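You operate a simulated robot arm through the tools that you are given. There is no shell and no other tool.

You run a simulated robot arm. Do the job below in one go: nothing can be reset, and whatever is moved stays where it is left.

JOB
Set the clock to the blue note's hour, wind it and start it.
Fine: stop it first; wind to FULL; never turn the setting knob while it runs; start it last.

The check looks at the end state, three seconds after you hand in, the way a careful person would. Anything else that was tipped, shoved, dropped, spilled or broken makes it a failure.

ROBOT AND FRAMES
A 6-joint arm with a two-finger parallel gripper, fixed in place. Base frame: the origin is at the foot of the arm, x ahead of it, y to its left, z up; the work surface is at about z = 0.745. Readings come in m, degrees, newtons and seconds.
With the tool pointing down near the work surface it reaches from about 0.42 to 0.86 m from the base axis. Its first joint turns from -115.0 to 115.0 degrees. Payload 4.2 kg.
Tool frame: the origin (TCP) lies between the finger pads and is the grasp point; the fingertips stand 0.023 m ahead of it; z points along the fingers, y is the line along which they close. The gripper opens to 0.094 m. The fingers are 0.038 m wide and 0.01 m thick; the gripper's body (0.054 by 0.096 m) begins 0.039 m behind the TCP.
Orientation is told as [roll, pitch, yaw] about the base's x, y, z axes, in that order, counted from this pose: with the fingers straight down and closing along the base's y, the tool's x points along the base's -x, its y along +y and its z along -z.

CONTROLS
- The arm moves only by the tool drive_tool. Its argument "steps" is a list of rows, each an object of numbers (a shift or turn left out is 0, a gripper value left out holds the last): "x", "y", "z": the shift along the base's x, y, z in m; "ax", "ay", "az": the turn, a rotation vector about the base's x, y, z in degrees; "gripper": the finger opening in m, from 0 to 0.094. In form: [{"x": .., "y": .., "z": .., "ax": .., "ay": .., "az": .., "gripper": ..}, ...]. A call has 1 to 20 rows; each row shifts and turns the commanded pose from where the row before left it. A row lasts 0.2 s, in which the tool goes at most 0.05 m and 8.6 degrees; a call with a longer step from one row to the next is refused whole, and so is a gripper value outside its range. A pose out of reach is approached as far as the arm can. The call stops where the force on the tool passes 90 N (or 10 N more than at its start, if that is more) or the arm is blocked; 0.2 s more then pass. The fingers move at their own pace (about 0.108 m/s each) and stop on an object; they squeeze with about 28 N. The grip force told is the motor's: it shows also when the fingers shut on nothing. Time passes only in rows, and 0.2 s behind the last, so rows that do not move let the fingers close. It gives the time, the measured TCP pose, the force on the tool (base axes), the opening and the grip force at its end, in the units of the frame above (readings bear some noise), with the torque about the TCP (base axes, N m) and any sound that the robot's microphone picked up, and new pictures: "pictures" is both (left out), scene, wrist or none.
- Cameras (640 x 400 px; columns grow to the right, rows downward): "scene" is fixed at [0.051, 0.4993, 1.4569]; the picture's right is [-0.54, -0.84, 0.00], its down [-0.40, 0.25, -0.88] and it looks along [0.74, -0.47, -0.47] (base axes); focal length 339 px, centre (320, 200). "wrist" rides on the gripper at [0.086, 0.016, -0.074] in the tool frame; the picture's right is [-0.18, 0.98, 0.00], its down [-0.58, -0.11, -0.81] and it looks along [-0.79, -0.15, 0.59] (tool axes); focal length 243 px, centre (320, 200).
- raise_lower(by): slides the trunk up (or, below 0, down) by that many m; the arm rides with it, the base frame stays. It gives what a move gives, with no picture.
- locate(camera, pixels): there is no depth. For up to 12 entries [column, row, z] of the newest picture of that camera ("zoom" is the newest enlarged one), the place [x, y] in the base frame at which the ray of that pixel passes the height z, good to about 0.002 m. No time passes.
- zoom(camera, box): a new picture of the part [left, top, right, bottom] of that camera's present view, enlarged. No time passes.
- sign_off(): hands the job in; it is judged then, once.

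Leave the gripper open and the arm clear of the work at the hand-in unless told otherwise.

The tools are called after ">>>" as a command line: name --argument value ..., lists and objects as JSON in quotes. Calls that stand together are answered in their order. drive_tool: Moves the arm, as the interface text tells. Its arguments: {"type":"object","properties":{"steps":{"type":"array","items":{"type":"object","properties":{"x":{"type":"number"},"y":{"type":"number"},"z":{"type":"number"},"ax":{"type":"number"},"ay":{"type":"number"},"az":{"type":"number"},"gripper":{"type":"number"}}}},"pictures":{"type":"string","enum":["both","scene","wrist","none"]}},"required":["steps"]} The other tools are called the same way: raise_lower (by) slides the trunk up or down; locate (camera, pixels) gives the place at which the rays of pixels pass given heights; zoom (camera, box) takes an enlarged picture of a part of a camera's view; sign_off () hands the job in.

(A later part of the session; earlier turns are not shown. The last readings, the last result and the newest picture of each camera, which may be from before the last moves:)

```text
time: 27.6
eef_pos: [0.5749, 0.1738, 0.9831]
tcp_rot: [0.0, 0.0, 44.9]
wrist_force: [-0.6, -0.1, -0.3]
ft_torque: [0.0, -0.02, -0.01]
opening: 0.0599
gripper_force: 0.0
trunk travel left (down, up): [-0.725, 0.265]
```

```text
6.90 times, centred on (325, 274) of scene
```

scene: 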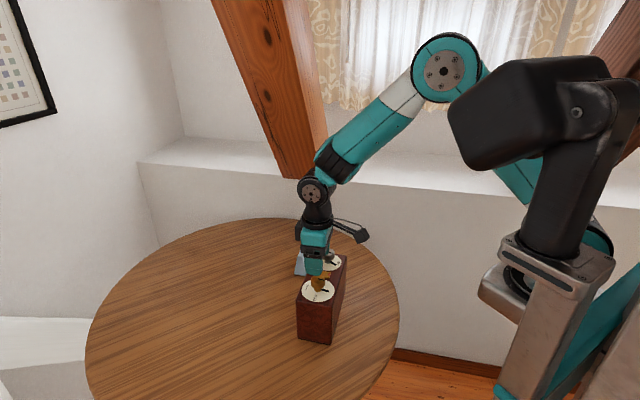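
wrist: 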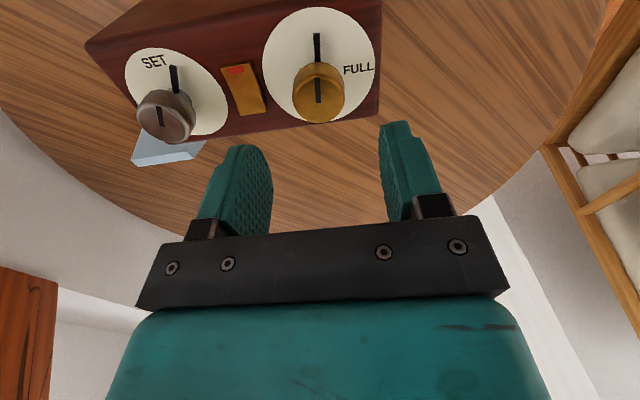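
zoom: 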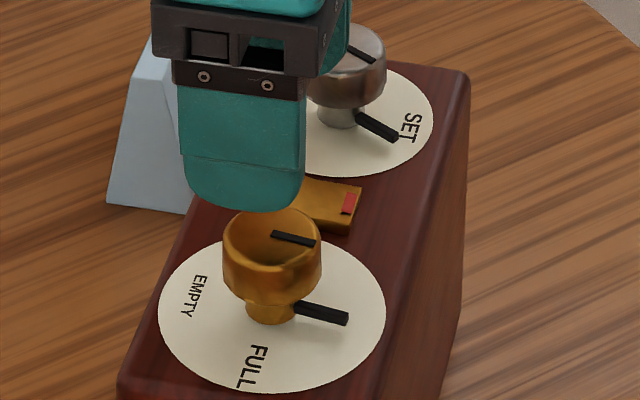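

The SET pointer now points toward the robot side, near SET. Compared with before, the box end seems to have shifted a few millimetres, so I'll locate the winding knob again before gripping.

>>> locate --camera "wrist" --pixels '[[318, 102, 0.915], [319, 65, 0.88], [317, 34, 0.884], [176, 91, 0.88], [161, 124, 0.915], [379, 112, 0.88], [86, 40, 0.88], [320, 103, 0.915]]'

>>> locate --camera "zoom" --pixels '[[272, 238, 0.915], [272, 314, 0.88], [345, 120, 0.88], [470, 74, 0.88], [117, 392, 0.88], [348, 318, 0.884]]'

```text
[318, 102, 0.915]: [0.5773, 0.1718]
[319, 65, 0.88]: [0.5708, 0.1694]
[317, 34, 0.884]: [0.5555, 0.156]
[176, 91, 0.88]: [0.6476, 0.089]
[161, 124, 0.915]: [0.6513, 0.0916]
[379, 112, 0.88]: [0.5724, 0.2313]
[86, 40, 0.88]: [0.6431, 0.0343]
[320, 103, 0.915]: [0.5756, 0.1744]
```

```text
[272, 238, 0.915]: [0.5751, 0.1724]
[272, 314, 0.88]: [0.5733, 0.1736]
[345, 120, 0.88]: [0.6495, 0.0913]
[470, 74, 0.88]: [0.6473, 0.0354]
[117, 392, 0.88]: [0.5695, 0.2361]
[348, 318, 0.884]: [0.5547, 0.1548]
```

The winding knob is still at about (0.5755, 0.173), and in the picture it is within 1 mm of the tool axis. I'll descend to TCP z≈0.915 with the gripper open.

>>> drive_tool --steps '[{"z": -0.02}, {"z": -0.02}, {"z": -0.015}, {"z": -0.008}, {"z": -0.004}, {}]' --pictures "both"

>>> zoom --camera "wrist" --box '[240, 90, 400, 220]'

>>> zoom --camera "scene" --box '[297, 255, 345, 303]'

```text
time: 29.0
eef_pos: [0.5753, 0.174, 0.9173]
tcp_rot: [0.0, 0.1, 44.9]
wrist_force: [0.2, 0.7, 0.0]
ft_torque: [0.02, 0.0, -0.01]
opening: 0.0602
gripper_force: 0.1
trunk travel left (down, up): [-0.725, 0.265]
```

scene: 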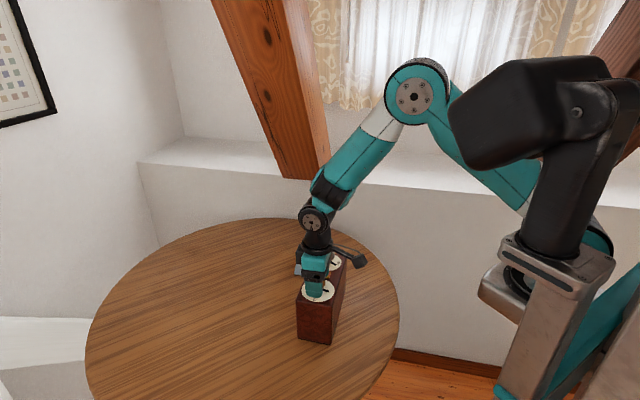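
wrist: 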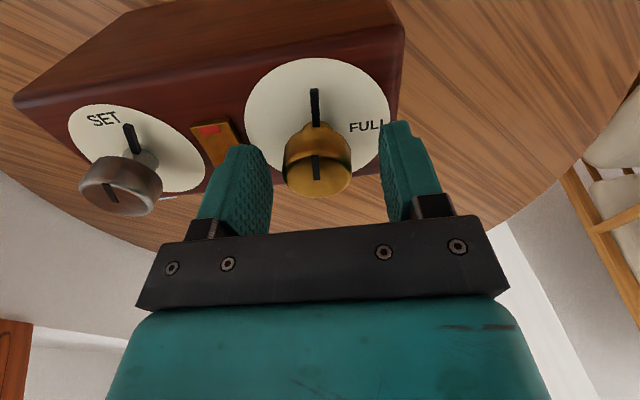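

```text
3.08 times, centred on (320, 155) of wrist
```

zoom: 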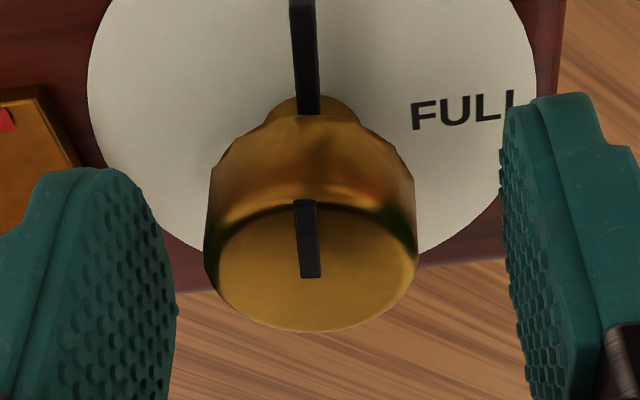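

```text
8.33 times, centred on (321, 279) of scene
```

zoom: 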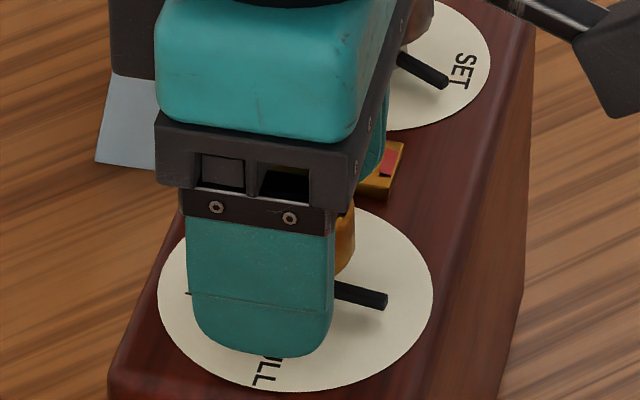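

The knob centre appears about 1.2 mm toward tool −y. I'll correct by (+0.0008, −0.0008), then close to just above the knob width (36 mm) and check for contact forces before squeezing.

>>> drive_tool --steps '[{"x": 0.0008, "y": -0.0008, "z": -0.002, "gripper": 0.045}, {"gripper": 0.038}, {"gripper": 0.036}, {}]' --pictures "wrist"

>>> zoom --camera "wrist" --box '[240, 90, 400, 220]'

```text
time: 30.0
eef_pos: [0.575, 0.1732, 0.9148]
tcp_rot: [-0.1, 0.0, 45.0]
wrist_force: [0.3, 0.8, -0.3]
ft_torque: [0.02, 0.02, 0.01]
opening: 0.0359
gripper_force: 0.2
trunk travel left (down, up): [-0.725, 0.265]
```

wrist: 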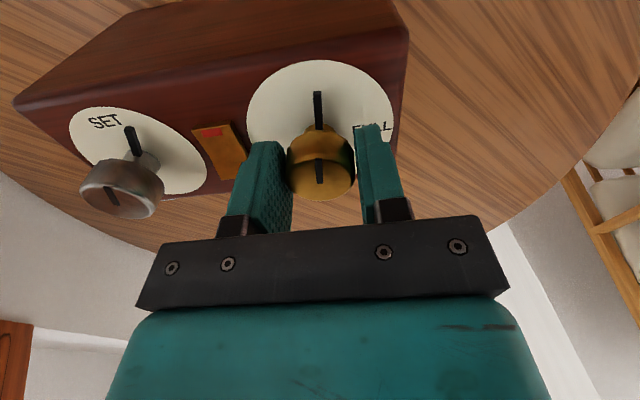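

```text
3.08 times, centred on (320, 155) of wrist
```

zoom: 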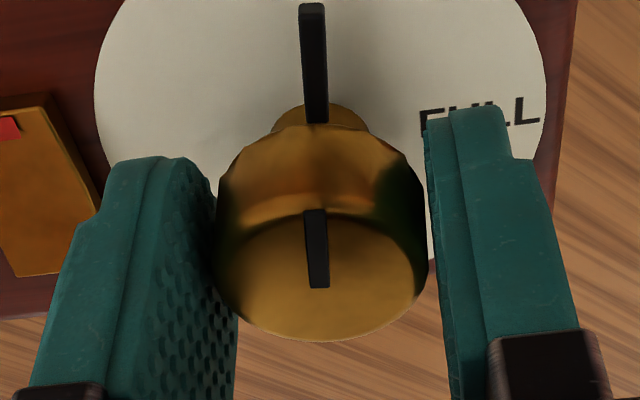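

No contact force at a 36 mm opening, so the knob is nicely centred. Now I'll squeeze.

>>> drive_tool --steps '[{"gripper": 0.0}, {}, {}]' --pictures "none"

```text
time: 30.8
eef_pos: [0.576, 0.1726, 0.9154]
tcp_rot: [0.0, 0.0, 44.9]
wrist_force: [-0.6, -0.8, 0.3]
ft_torque: [0.01, 0.0, -0.02]
opening: 0.0334
gripper_force: 28.0
trunk travel left (down, up): [-0.725, 0.265]
```

It's gripped at 33 mm with no side load. I'll start winding clockwise (negative az), 42° first, and watch the forces.

>>> drive_tool --steps '[{"az": -6}, {"az": -6}, {"az": -6}, {"az": -6}, {"az": -6}, {"az": -6}, {"az": -6}]' --pictures "both"

>>> zoom --camera "wrist" --box '[220, 50, 420, 220]'

```text
time: 32.4
eef_pos: [0.5764, 0.1719, 0.9143]
tcp_rot: [0.0, 0.0, 2.7]
wrist_force: [-3.1, -1.6, 0.5]
ft_torque: [0.08, -0.03, -0.01]
opening: 0.0333
gripper_force: 28.4
trunk travel left (down, up): [-0.725, 0.265]
```

scene: 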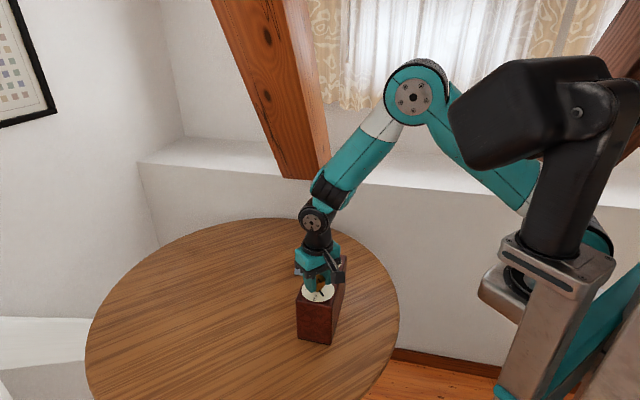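
wrist: 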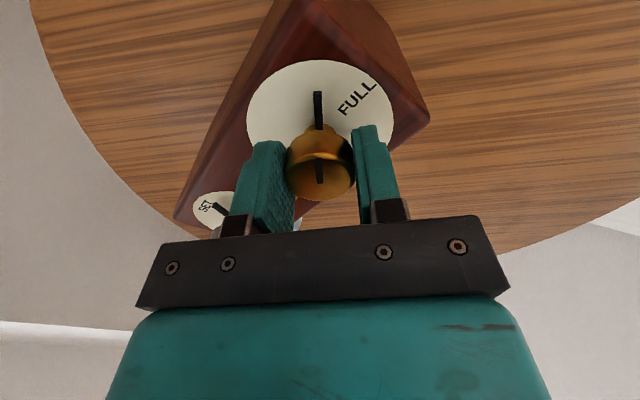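

```text
2.35 times, centred on (320, 135) of wrist
```

zoom: 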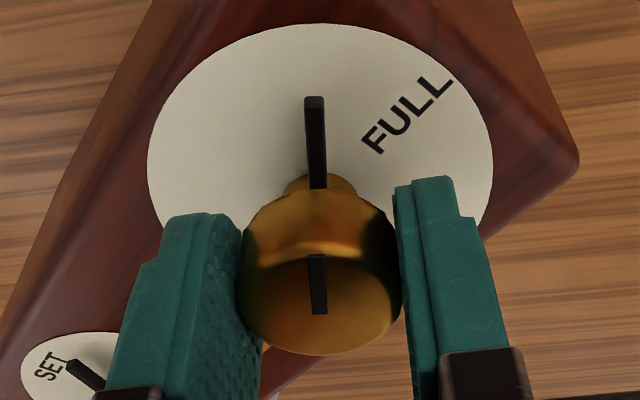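

The pointer follows the gripper and is closing on FULL, with low torque. I'll turn another 42° and then check the alignment.

>>> drive_tool --steps '[{"az": -6}, {"az": -6}, {"az": -6}, {"az": -6}, {"az": -6}, {"az": -6}, {"az": -6}]' --pictures "wrist"

>>> zoom --camera "wrist" --box '[220, 50, 420, 220]'

```text
time: 34.0
eef_pos: [0.5759, 0.1719, 0.9159]
tcp_rot: [0.0, 0.0, -39.3]
wrist_force: [-7.0, -2.9, 3.3]
ft_torque: [0.2, 0.74, 0.02]
opening: 0.0336
gripper_force: 28.0
trunk travel left (down, up): [-0.725, 0.265]
```

wrist: 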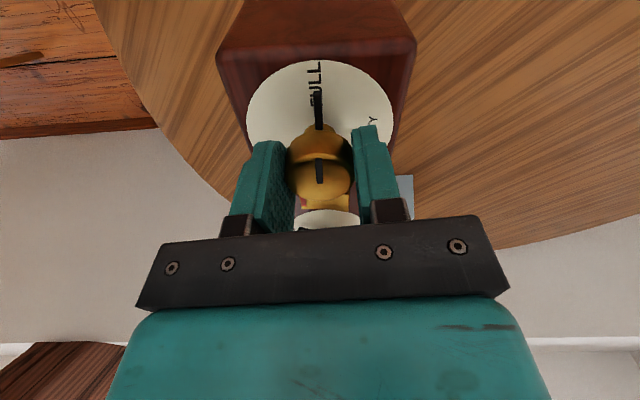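

```text
2.35 times, centred on (320, 135) of wrist
```

zoom: 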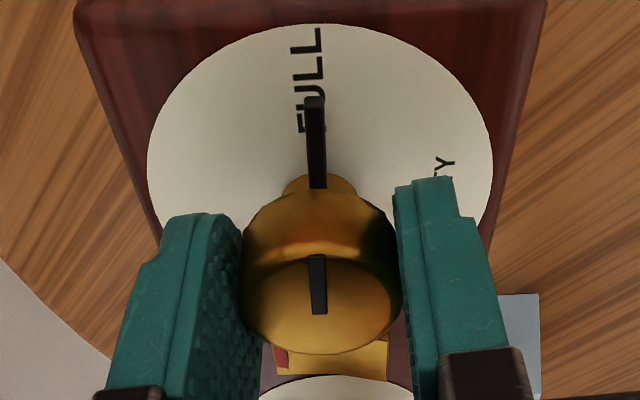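

The pointer is within a few degrees of the FULL mark. I'll turn 6° more gently, with a tiny shift to relieve the side load.

>>> drive_tool --steps '[{"x": -0.0006, "az": -2}, {"az": -2}, {"az": -2}, {}]' --pictures "wrist"

>>> zoom --camera "wrist" --box '[220, 50, 420, 220]'

```text
time: 35.0
eef_pos: [0.5755, 0.1716, 0.9148]
tcp_rot: [0.2, 0.0, -45.2]
wrist_force: [-4.3, -0.7, 1.1]
ft_torque: [-0.06, -0.25, 0.0]
opening: 0.0335
gripper_force: 27.7
trunk travel left (down, up): [-0.725, 0.265]
```

wrist: 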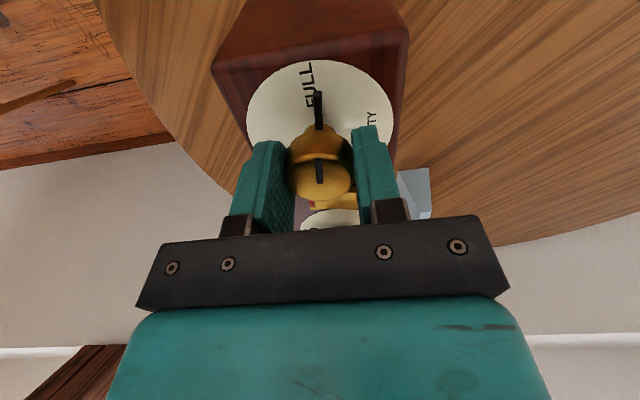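

```text
2.35 times, centred on (320, 135) of wrist
```

zoom: 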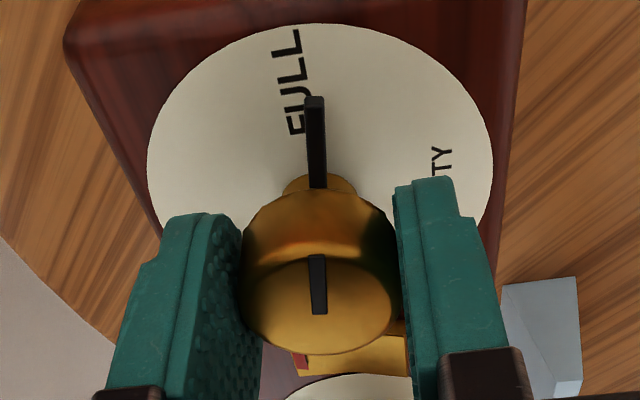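

FULL has moved to the left of the pointer in this view, so I may be slightly past its centre line. I'll measure both angles in the base frame.

>>> locate --camera "zoom" --pixels '[[292, 82, 0.88], [305, 125, 0.88], [284, 36, 0.88], [314, 98, 0.884], [317, 185, 0.884], [148, 160, 0.88], [493, 165, 0.88], [66, 25, 0.88], [526, 0, 0.88]]'

>>> zoom --camera "scene" --box '[297, 262, 345, 306]'

```text
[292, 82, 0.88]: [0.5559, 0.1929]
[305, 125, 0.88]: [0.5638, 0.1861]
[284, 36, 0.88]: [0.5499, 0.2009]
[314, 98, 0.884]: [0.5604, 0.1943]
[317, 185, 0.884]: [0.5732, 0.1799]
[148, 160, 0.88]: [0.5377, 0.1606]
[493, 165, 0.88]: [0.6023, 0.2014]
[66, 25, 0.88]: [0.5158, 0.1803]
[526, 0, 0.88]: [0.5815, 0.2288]
```

```text
9.09 times, centred on (321, 284) of scene
```

zoom: 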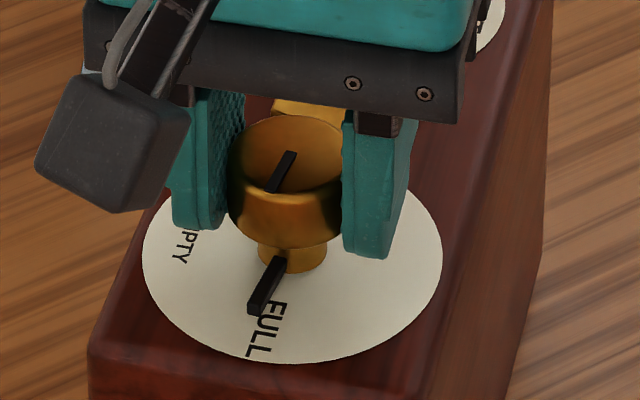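

>>> locate --camera "zoom" --pixels '[[254, 312, 0.88], [252, 303, 0.884], [280, 258, 0.884], [265, 327, 0.88], [276, 308, 0.88], [253, 352, 0.88], [142, 255, 0.88], [442, 262, 0.88], [292, 270, 0.88], [270, 363, 0.88], [186, 235, 0.88]]'

```text
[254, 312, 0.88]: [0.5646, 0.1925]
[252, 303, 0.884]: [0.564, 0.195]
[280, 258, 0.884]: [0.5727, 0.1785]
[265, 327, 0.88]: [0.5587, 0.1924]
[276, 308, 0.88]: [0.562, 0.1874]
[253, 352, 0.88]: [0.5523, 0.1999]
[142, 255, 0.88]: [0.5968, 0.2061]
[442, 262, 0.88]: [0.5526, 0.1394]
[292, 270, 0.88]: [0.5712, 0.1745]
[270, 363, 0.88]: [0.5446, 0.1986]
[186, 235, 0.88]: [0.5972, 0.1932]
```

Working from the tool frame, FULL lies at 134.8° and the pointer is at about 126°, so I'm about 9° past FULL. I still hold the knob, so I'll turn it back about 8.5° to point straight at FULL.

>>> drive_tool --steps '[{"x": -0.0003, "az": 3}, {"az": 3}, {"az": 2.5}, {}]' --pictures "both"

>>> zoom --camera "wrist" --box '[220, 50, 420, 220]'

>>> zoom --camera "scene" --box '[297, 262, 345, 306]'

```text
time: 36.0
eef_pos: [0.5742, 0.1726, 0.915]
tcp_rot: [0.0, -0.1, -36.6]
wrist_force: [-0.7, 2.8, -0.6]
ft_torque: [0.15, -0.1, 0.05]
opening: 0.0335
gripper_force: 28.0
trunk travel left (down, up): [-0.725, 0.265]
```

scene: 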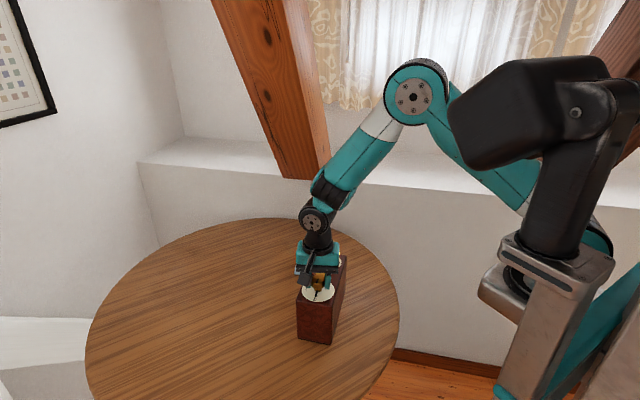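
wrist: 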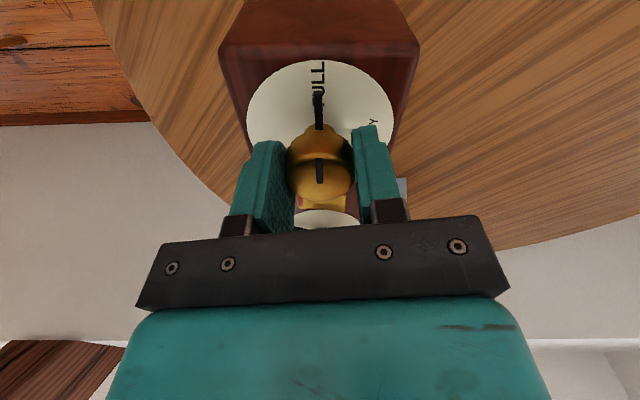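

```text
2.35 times, centred on (320, 135) of wrist
```

zoom: 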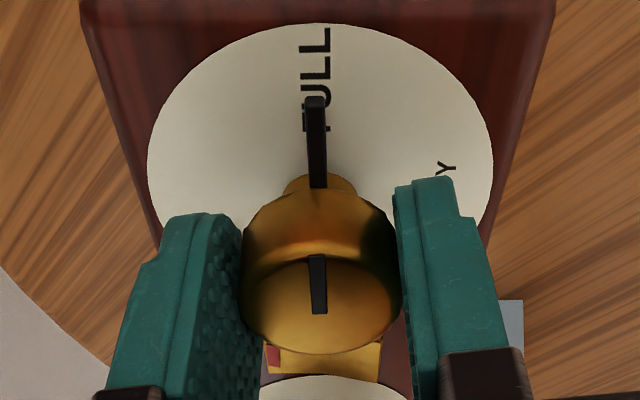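

```text
9.09 times, centred on (321, 284) of scene
```

zoom: 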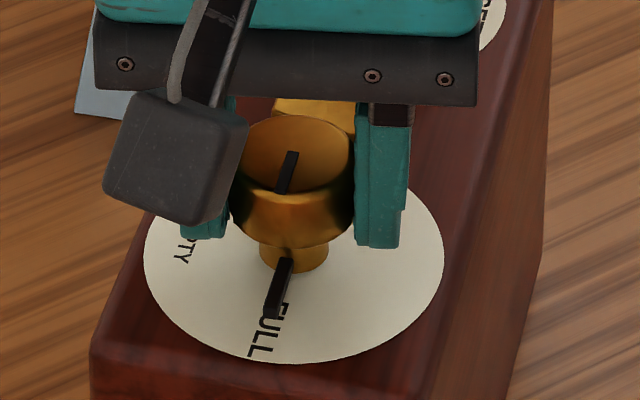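

The pointer now runs straight along the FULL label in both views. I'll release the knob, rise, and move to the far side to check the clock face and the winding dial.

>>> drive_tool --steps '[{"gripper": 0.06}, {}, {"z": 0.02}, {"z": 0.03}, {"z": 0.03}, {"x": 0.0169, "y": 0.0071, "az": -7.98}, {"x": 0.0169, "y": 0.0071, "az": -7.98}, {"x": 0.0169, "y": 0.0071, "az": -7.98}, {"x": 0.0169, "y": 0.0071, "az": -7.98}, {"x": 0.0169, "y": 0.0071, "az": -7.98}, {"x": 0.0169, "y": 0.0071, "az": -7.98}, {"x": 0.0169, "y": 0.0071, "az": -7.98}, {"x": 0.0169, "y": 0.0071, "az": -7.98}, {"x": 0.0169, "y": 0.0071, "az": -7.98}, {"x": 0.0169, "y": 0.0071, "az": -7.98}, {"x": 0.0169, "y": 0.0071, "az": -7.98, "gripper": 0.094}, {}]' --pictures "both"

>>> zoom --camera "wrist" --box '[200, 90, 400, 230]'

>>> zoom --camera "scene" --box '[297, 245, 353, 303]'

```text
time: 39.6
eef_pos: [0.7613, 0.2514, 0.9951]
tcp_rot: [-0.1, 0.0, -124.5]
wrist_force: [-0.6, -0.1, 0.4]
ft_torque: [0.0, 0.0, 0.02]
opening: 0.094
gripper_force: 0.0
trunk travel left (down, up): [-0.725, 0.265]
```

scene: 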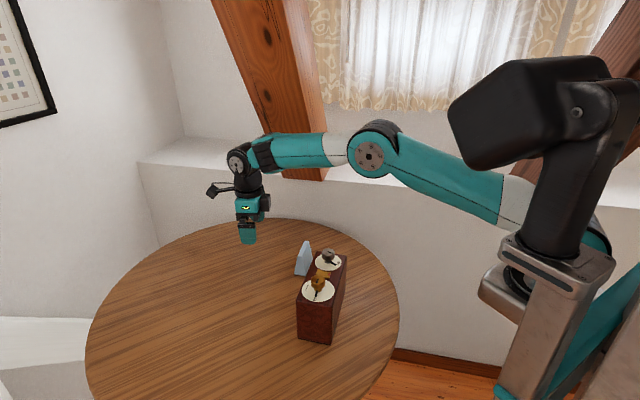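
wrist: 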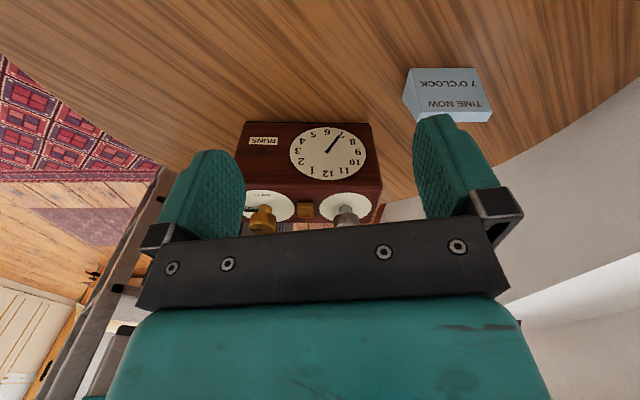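

```text
2.86 times, centred on (300, 160) of wrist
```

zoom: 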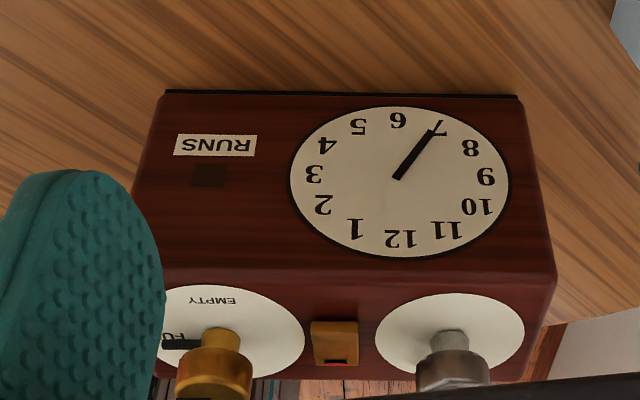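

```text
6.90 times, centred on (325, 274) of scene
```

zoom: 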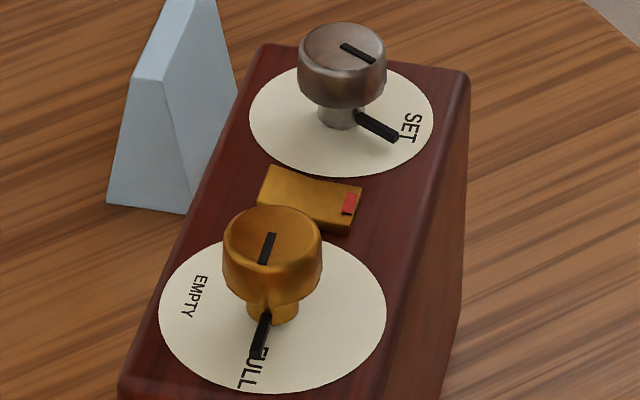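

The hand now points at 7, the RUNS flag is still dark, and the winding pointer sits on FULL. I'll zoom in to check the hand's exact angle and the winding pointer.

>>> zoom --camera "wrist" --box '[284, 122, 372, 185]'

>>> zoom --camera "scene" --box '[300, 270, 335, 304]'

```text
6.35 times, centred on (328, 154) of wrist
```

zoom: 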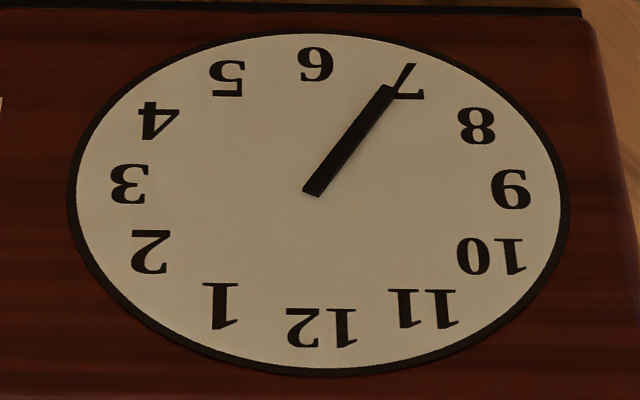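

```text
11.76 times, centred on (318, 287) of scene
```

zoom: 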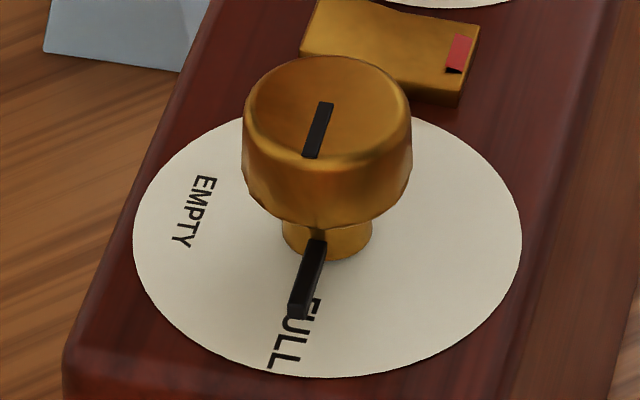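

The hand reads about 207° where 7 o'clock is 210°, because the box yawed about 2.5° during the earlier turn. I'll fine-tune this while the clock is still stopped: regrip the SET knob in the same orientation (yaw +15°), well centred, and turn it about 3° clockwise. First I'll move above it.

>>> locate --camera "scene" --pixels '[[328.1, 262, 0.88], [328.3, 251.5, 0.915], [336, 265, 0.884]]'

>>> drive_tool --steps '[{"x": -0.00618, "y": -0.00889, "az": 7.76, "gripper": 0.06}, {"x": -0.00618, "y": -0.00889, "az": 7.76}, {"x": -0.00618, "y": -0.00889, "az": 7.76}, {"x": -0.00618, "y": -0.00889, "az": 7.76}, {"x": -0.00618, "y": -0.00889, "az": 7.76}, {"x": -0.00618, "y": -0.00889, "az": 7.76}, {"x": -0.00618, "y": -0.00889, "az": 7.76}, {"x": -0.00618, "y": -0.00889, "az": 7.76}, {"x": -0.00618, "y": -0.00889, "az": 7.76}, {"x": -0.00618, "y": -0.00889, "az": 7.76}, {"x": -0.00618, "y": -0.00889, "az": 7.76}, {"x": -0.00618, "y": -0.00889, "az": 7.76}, {"x": -0.00618, "y": -0.00889, "az": 7.76}, {"x": -0.00618, "y": -0.00889, "az": 7.76}, {"x": -0.00618, "y": -0.00889, "az": 7.76}, {"x": -0.00618, "y": -0.00889, "az": 7.76}, {"x": -0.00618, "y": -0.00889, "az": 7.76}, {"x": -0.00618, "y": -0.00889, "az": 7.76}, {"z": -0.01}]' --pictures "both"

>>> zoom --camera "wrist" --box '[220, 20, 460, 200]'

```text
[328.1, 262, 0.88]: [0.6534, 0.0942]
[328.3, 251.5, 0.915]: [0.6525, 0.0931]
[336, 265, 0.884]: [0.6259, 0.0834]
```

```text
time: 43.6
eef_pos: [0.6484, 0.0905, 0.9837]
tcp_rot: [0.0, 0.0, 15.4]
wrist_force: [-0.2, -0.5, 0.6]
ft_torque: [0.02, 0.04, 0.03]
opening: 0.0601
gripper_force: 0.0
trunk travel left (down, up): [-0.725, 0.265]
```

scene: 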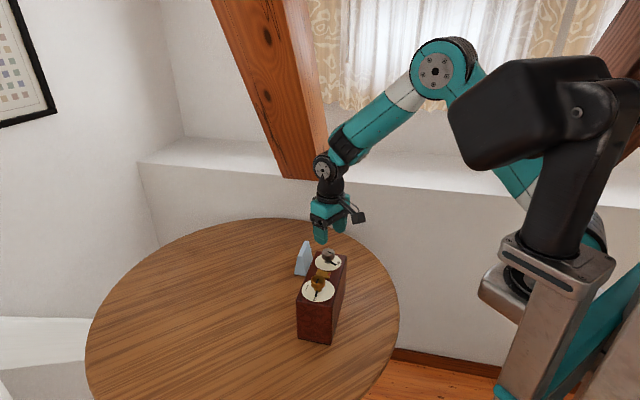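
wrist: 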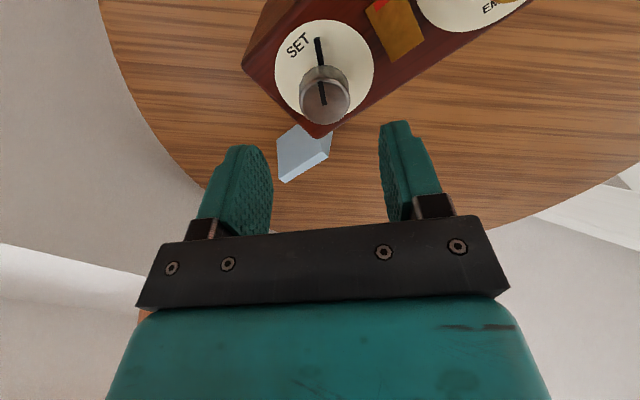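

```text
2.22 times, centred on (340, 110) of wrist
```

zoom: 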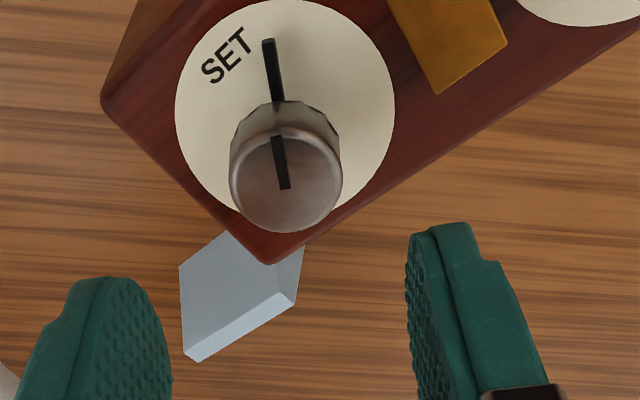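

From this view the knob centre is about 2.5 mm along tool +y and 3 mm toward tool −x. I'll shift the tool by (+0.0025, +0.0032), descend, and check centring before closing.

>>> drive_tool --steps '[{"x": 0.0025, "y": 0.0032, "z": -0.02}, {"z": -0.02}, {"z": -0.015}, {"z": -0.009}, {"z": -0.004}, {}]' --pictures "wrist"

>>> zoom --camera "wrist" --box '[240, 90, 400, 220]'

```text
time: 45.0
eef_pos: [0.6519, 0.095, 0.9161]
tcp_rot: [0.0, 0.0, 15.2]
wrist_force: [0.3, 0.1, 0.3]
ft_torque: [0.01, -0.03, 0.0]
opening: 0.0601
gripper_force: 0.1
trunk travel left (down, up): [-0.725, 0.265]
```

wrist: 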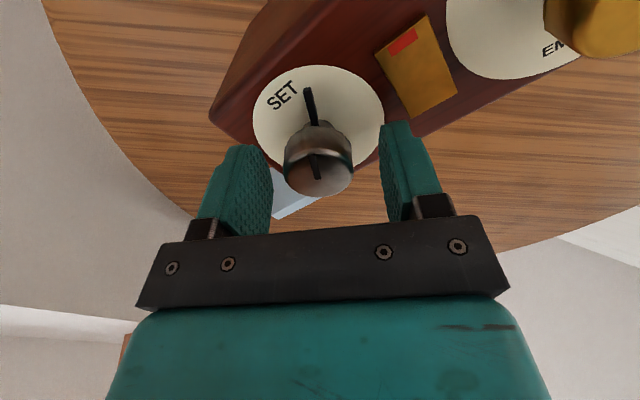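

```text
3.08 times, centred on (320, 155) of wrist
```

zoom: 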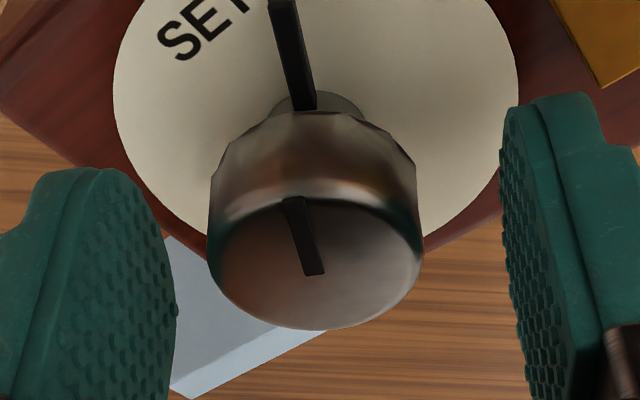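

The knob is centred to within about 0.7 mm. I'll make a small correction, then close to 36 mm and check the force.

>>> drive_tool --steps '[{"x": 0.0002, "y": -0.0006, "z": -0.001, "gripper": 0.045}, {"gripper": 0.038}, {"gripper": 0.036}, {}]' --pictures "wrist"

>>> zoom --camera "wrist" --box '[240, 90, 400, 220]'

```text
time: 46.0
eef_pos: [0.6529, 0.0927, 0.9165]
tcp_rot: [-0.1, 0.0, 15.3]
wrist_force: [0.0, 0.0, 0.4]
ft_torque: [-0.04, 0.01, -0.04]
opening: 0.0361
gripper_force: 0.0
trunk travel left (down, up): [-0.725, 0.265]
```

wrist: 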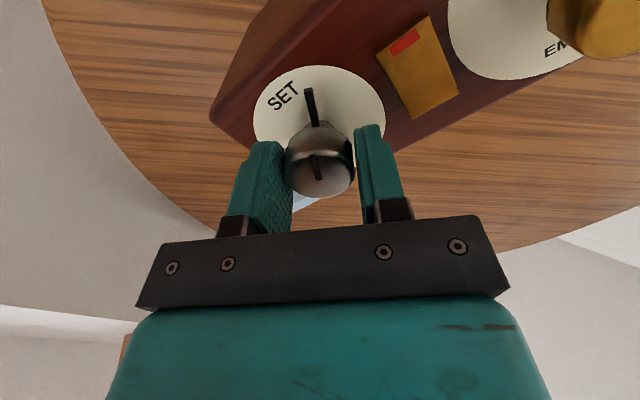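

```text
3.08 times, centred on (320, 155) of wrist
```

zoom: 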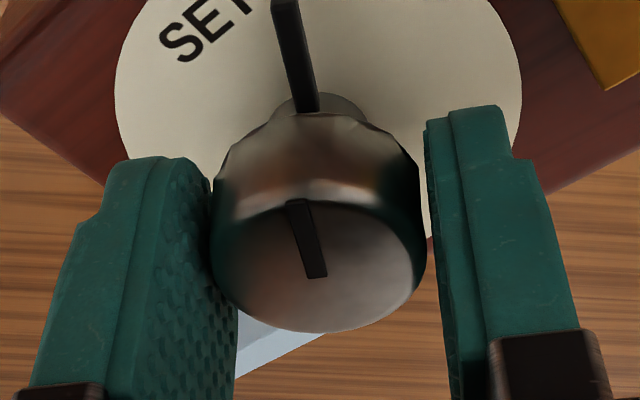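

No contact force and the knob is centred. Now I'll squeeze and read the side load.

>>> drive_tool --steps '[{"gripper": 0.0}, {}, {}]' --pictures "none"

```text
time: 46.8
eef_pos: [0.6531, 0.0931, 0.9154]
tcp_rot: [0.0, 0.0, 15.3]
wrist_force: [0.9, -0.3, 0.1]
ft_torque: [-0.16, -0.04, -0.02]
opening: 0.0338
gripper_force: 28.3
trunk travel left (down, up): [-0.725, 0.265]
```

Side load is near zero. I'll turn 3° clockwise, release, rise, and return to the far side to look.

>>> drive_tool --steps '[{"az": -1}, {"az": -1}, {"az": -1.1}, {}, {}]' --pictures "none"

>>> drive_tool --steps '[{"gripper": 0.06}, {}, {"z": 0.02}, {"z": 0.03}, {"z": 0.03}]' --pictures "scene"

```text
time: 48.0
eef_pos: [0.6524, 0.0932, 0.9161]
tcp_rot: [0.2, 0.1, 12.2]
wrist_force: [-0.3, 0.5, 0.3]
ft_torque: [-0.3, -0.48, 0.02]
opening: 0.0335
gripper_force: 28.1
trunk travel left (down, up): [-0.725, 0.265]
```

```text
time: 49.2
eef_pos: [0.6526, 0.0947, 0.9961]
tcp_rot: [0.0, 0.0, 12.2]
wrist_force: [0.8, -0.1, 0.3]
ft_torque: [0.0, 0.01, 0.0]
opening: 0.0601
gripper_force: 0.1
trunk travel left (down, up): [-0.725, 0.265]
```

scene: 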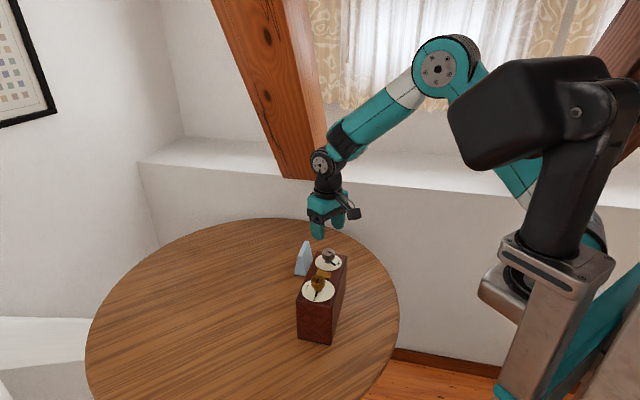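

Released and risen. Now I'll go to the far side to read the face.

>>> drive_tool --steps '[{"x": 0.00638, "y": 0.0092, "az": -8.04}, {"x": 0.00638, "y": 0.0092, "az": -8.04}, {"x": 0.00638, "y": 0.0092, "az": -8.04}, {"x": 0.00638, "y": 0.0092, "az": -8.04}, {"x": 0.00638, "y": 0.0092, "az": -8.04}, {"x": 0.00638, "y": 0.0092, "az": -8.04}, {"x": 0.00638, "y": 0.0092, "az": -8.04}, {"x": 0.00638, "y": 0.0092, "az": -8.04}, {"x": 0.00638, "y": 0.0092, "az": -8.04}, {"x": 0.00638, "y": 0.0092, "az": -8.04}, {"x": 0.00638, "y": 0.0092, "az": -8.04}, {"x": 0.00638, "y": 0.0092, "az": -8.04}, {"x": 0.00638, "y": 0.0092, "az": -8.04}, {"x": 0.00638, "y": 0.0092, "az": -8.04}, {"x": 0.00638, "y": 0.0092, "az": -8.04}, {"x": 0.00638, "y": 0.0092, "az": -8.04}, {"x": 0.00638, "y": 0.0092, "az": -8.04}, {}]' --pictures "both"

>>> zoom --camera "wrist" --box '[284, 122, 372, 185]'

>>> zoom --camera "scene" --box '[297, 245, 353, 303]'

```text
time: 53.0
eef_pos: [0.7617, 0.2468, 0.9965]
tcp_rot: [0.0, 0.0, -124.6]
wrist_force: [-0.2, 0.8, 0.3]
ft_torque: [-0.01, 0.01, -0.03]
opening: 0.0602
gripper_force: 0.1
trunk travel left (down, up): [-0.725, 0.265]
```

scene: 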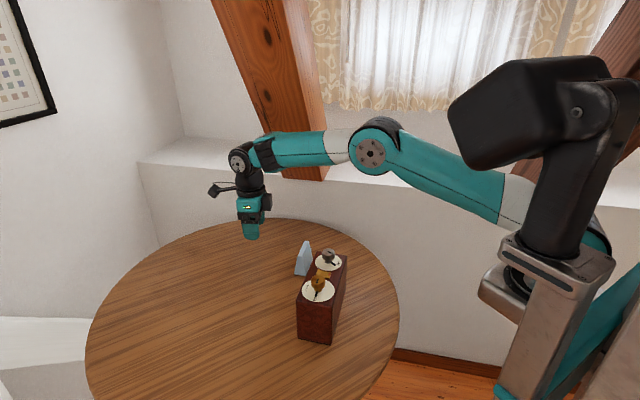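
wrist: 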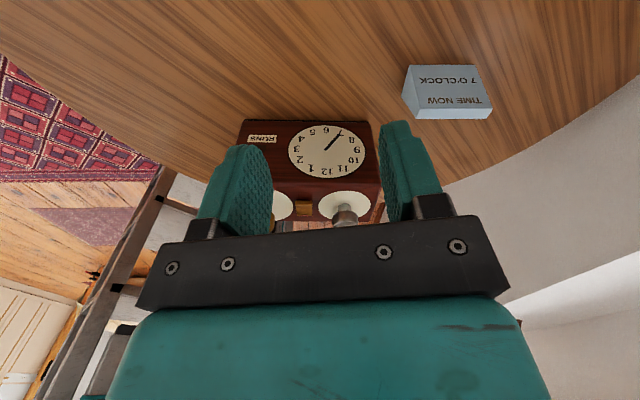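

```text
6.35 times, centred on (328, 154) of wrist
```

zoom: 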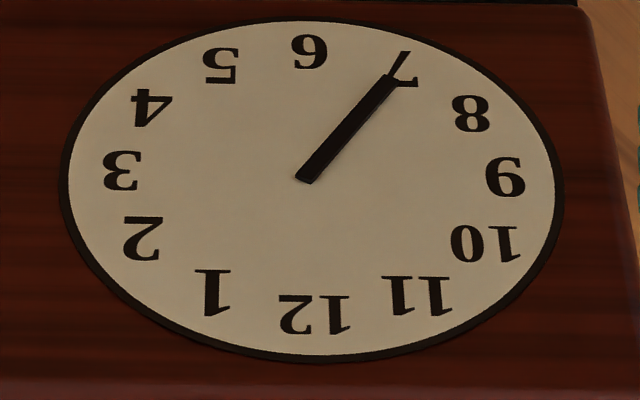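

```text
6.90 times, centred on (325, 274) of scene
```

zoom: 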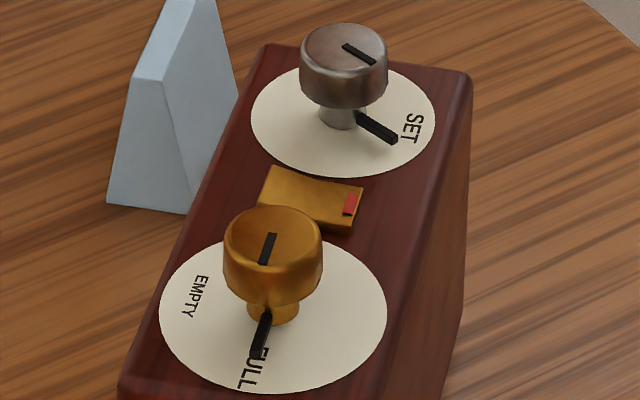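

The hand now lies along the 1–7 line, within about 0.5° of 7, and the winding pointer is still on FULL. The last job is to start the clock by pressing the raised face-side end of the rocker. I'll locate that end, then close the gripper and hover above it at yaw −46°.

>>> locate --camera "zoom" --pixels '[[272, 167, 0.89], [363, 186, 0.885], [352, 228, 0.885], [346, 203, 0.885], [343, 120, 0.88], [272, 314, 0.88]]'

>>> drive_tool --steps '[{"x": -0.0132, "y": -0.01, "az": 7.86, "gripper": 0.0}, {"x": -0.0132, "y": -0.01, "az": 7.86}, {"x": -0.0132, "y": -0.01, "az": 7.86}, {"x": -0.0132, "y": -0.01, "az": 7.86}, {"x": -0.0132, "y": -0.01, "az": 7.86}, {"x": -0.0132, "y": -0.01, "az": 7.86}, {"x": -0.0132, "y": -0.01, "az": 7.86}, {"x": -0.0132, "y": -0.01, "az": 7.86}, {"x": -0.0132, "y": -0.01, "az": 7.86}, {"x": -0.0132, "y": -0.01, "az": 7.86}, {}]' --pictures "both"

>>> zoom --camera "wrist" --box '[220, 0, 420, 150]'

```text
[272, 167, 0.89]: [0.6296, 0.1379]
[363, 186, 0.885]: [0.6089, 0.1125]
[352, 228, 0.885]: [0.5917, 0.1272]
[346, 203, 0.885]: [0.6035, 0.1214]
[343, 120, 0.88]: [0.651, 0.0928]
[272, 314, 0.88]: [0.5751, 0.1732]
```

```text
time: 55.4
eef_pos: [0.6301, 0.1477, 0.9979]
tcp_rot: [-0.1, 0.1, -45.7]
wrist_force: [-0.4, -0.1, 0.3]
ft_torque: [0.01, -0.02, -0.01]
opening: 0.0
gripper_force: 27.8
trunk travel left (down, up): [-0.725, 0.265]
```

scene: 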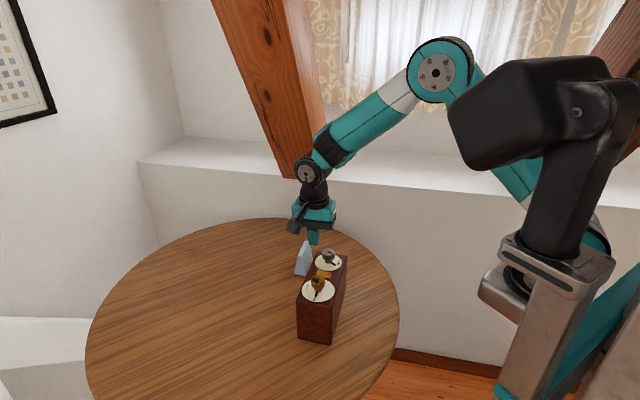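
wrist: 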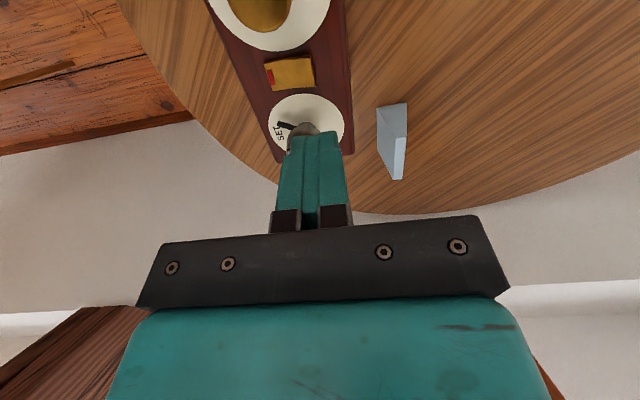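

```text
2.67 times, centred on (320, 75) of wrist
```

zoom: 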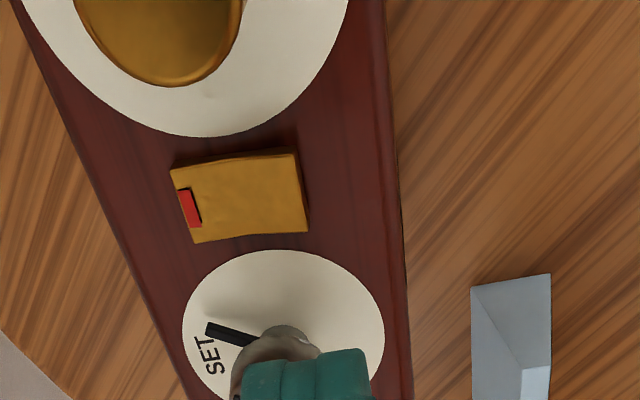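

>>> locate --camera "zoom" --pixels '[[296, 149, 0.89], [308, 232, 0.89], [171, 170, 0.884], [194, 243, 0.884], [302, 192, 0.89], [283, 330, 0.88]]'

```text
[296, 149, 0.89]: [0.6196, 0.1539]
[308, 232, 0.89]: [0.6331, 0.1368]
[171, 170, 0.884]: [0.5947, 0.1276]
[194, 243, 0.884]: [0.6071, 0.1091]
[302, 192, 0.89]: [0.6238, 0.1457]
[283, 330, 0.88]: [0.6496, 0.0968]
```

The raised end's midpoint is (0.6264, 0.1453). I'll shift over it, descend close, and then press in small steps.

>>> drive_tool --steps '[{"x": -0.0036, "y": -0.0022, "z": -0.018}, {"z": -0.02}, {"z": -0.02}, {"z": -0.014}, {"z": -0.007}, {"z": -0.003}, {}]' --pictures "both"

>>> zoom --camera "scene" --box '[305, 250, 345, 286]'

```text
time: 57.0
eef_pos: [0.6258, 0.1456, 0.9135]
tcp_rot: [0.1, 0.0, -46.0]
wrist_force: [0.1, -0.6, -0.2]
ft_torque: [0.02, 0.02, 0.0]
opening: 0.0001
gripper_force: 28.1
trunk travel left (down, up): [-0.725, 0.265]
```

scene: 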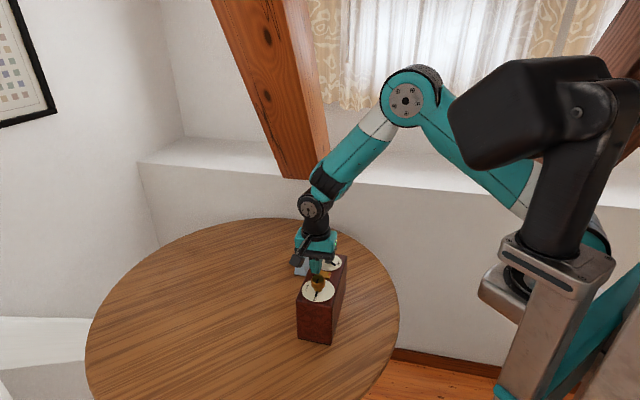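
wrist: 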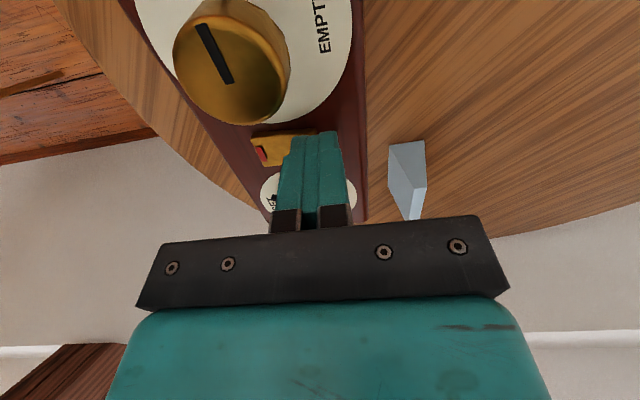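

```text
11.11 times, centred on (325, 268) of scene
```

zoom: 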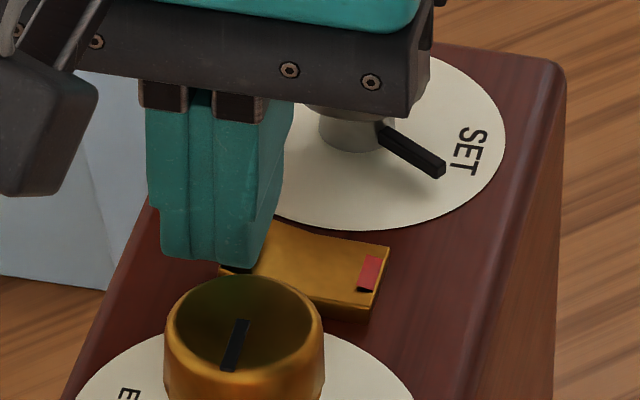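

The fingertip is right over the raised face-side end, with the red end clear at zoom (370, 272). Now I'll press gently in small steps.

>>> drive_tool --steps '[{"z": -0.0015}, {"z": -0.001}, {"z": -0.001}, {"z": -0.001}]' --pictures "none"

>>> zoom --camera "scene" --box '[305, 250, 345, 286]'

```text
time: 58.0
eef_pos: [0.626, 0.1466, 0.9095]
tcp_rot: [0.1, 0.0, -45.8]
wrist_force: [0.7, 0.2, 0.3]
ft_torque: [0.0, 0.04, -0.02]
opening: 0.0
gripper_force: 28.2
trunk travel left (down, up): [-0.725, 0.265]
```

```text
11.11 times, centred on (325, 268) of scene
```

zoom: 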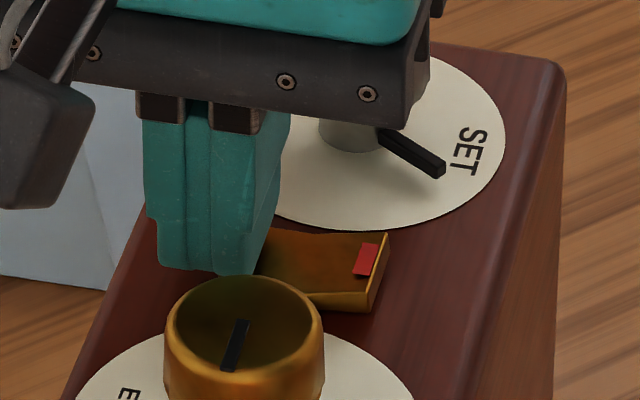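

The rocker has flipped: the red end is up again (corner at (388, 235), previously (390, 247)). I'll lift straight off, open the gripper, and go to the far side to confirm that the RUNS flag is green.

>>> drive_tool --steps '[{"z": 0.015}, {"z": 0.035}, {"z": 0.037}, {"x": 0.0135, "y": 0.0105, "az": -7.86}, {"x": 0.0135, "y": 0.0105, "az": -7.86}, {"x": 0.0135, "y": 0.0105, "az": -7.86}, {"x": 0.0135, "y": 0.0105, "az": -7.86, "gripper": 0.094}, {"x": 0.0135, "y": 0.0105, "az": -7.86}, {"x": 0.0135, "y": 0.0105, "az": -7.86}, {"x": 0.0135, "y": 0.0105, "az": -7.86}, {"x": 0.0135, "y": 0.0105, "az": -7.86}, {"x": 0.0135, "y": 0.0105, "az": -7.86}, {"x": 0.0135, "y": 0.0105, "az": -7.86}]' --pictures "both"

>>> zoom --camera "wrist" --box '[220, 100, 400, 226]'

>>> zoom --camera "scene" --box '[297, 245, 353, 303]'

```text
time: 60.8
eef_pos: [0.76, 0.2511, 0.9983]
tcp_rot: [0.0, 0.0, -124.8]
wrist_force: [-0.1, -0.2, 1.7]
ft_torque: [0.01, -0.01, -0.01]
opening: 0.094
gripper_force: 0.0
trunk travel left (down, up): [-0.725, 0.265]
```

scene: 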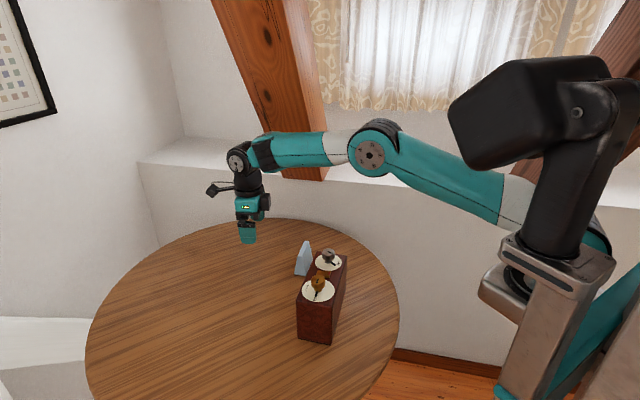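
wrist: 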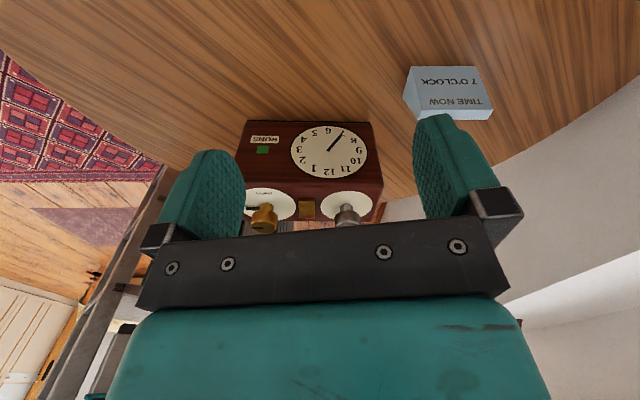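

```text
3.17 times, centred on (310, 163) of wrist
```

zoom: 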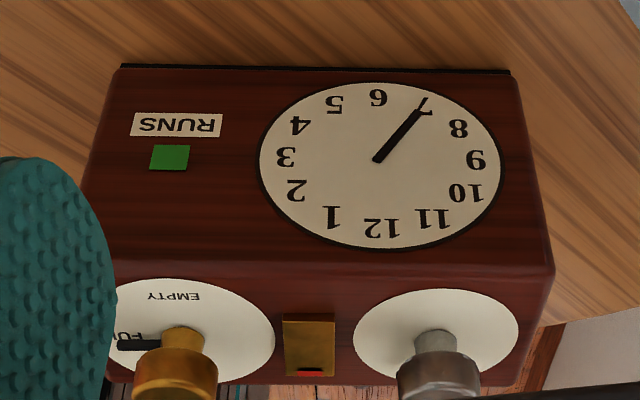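

```text
6.90 times, centred on (325, 274) of scene
```

zoom: 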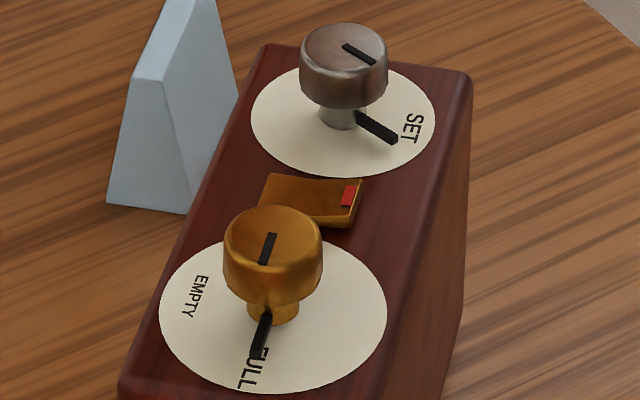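

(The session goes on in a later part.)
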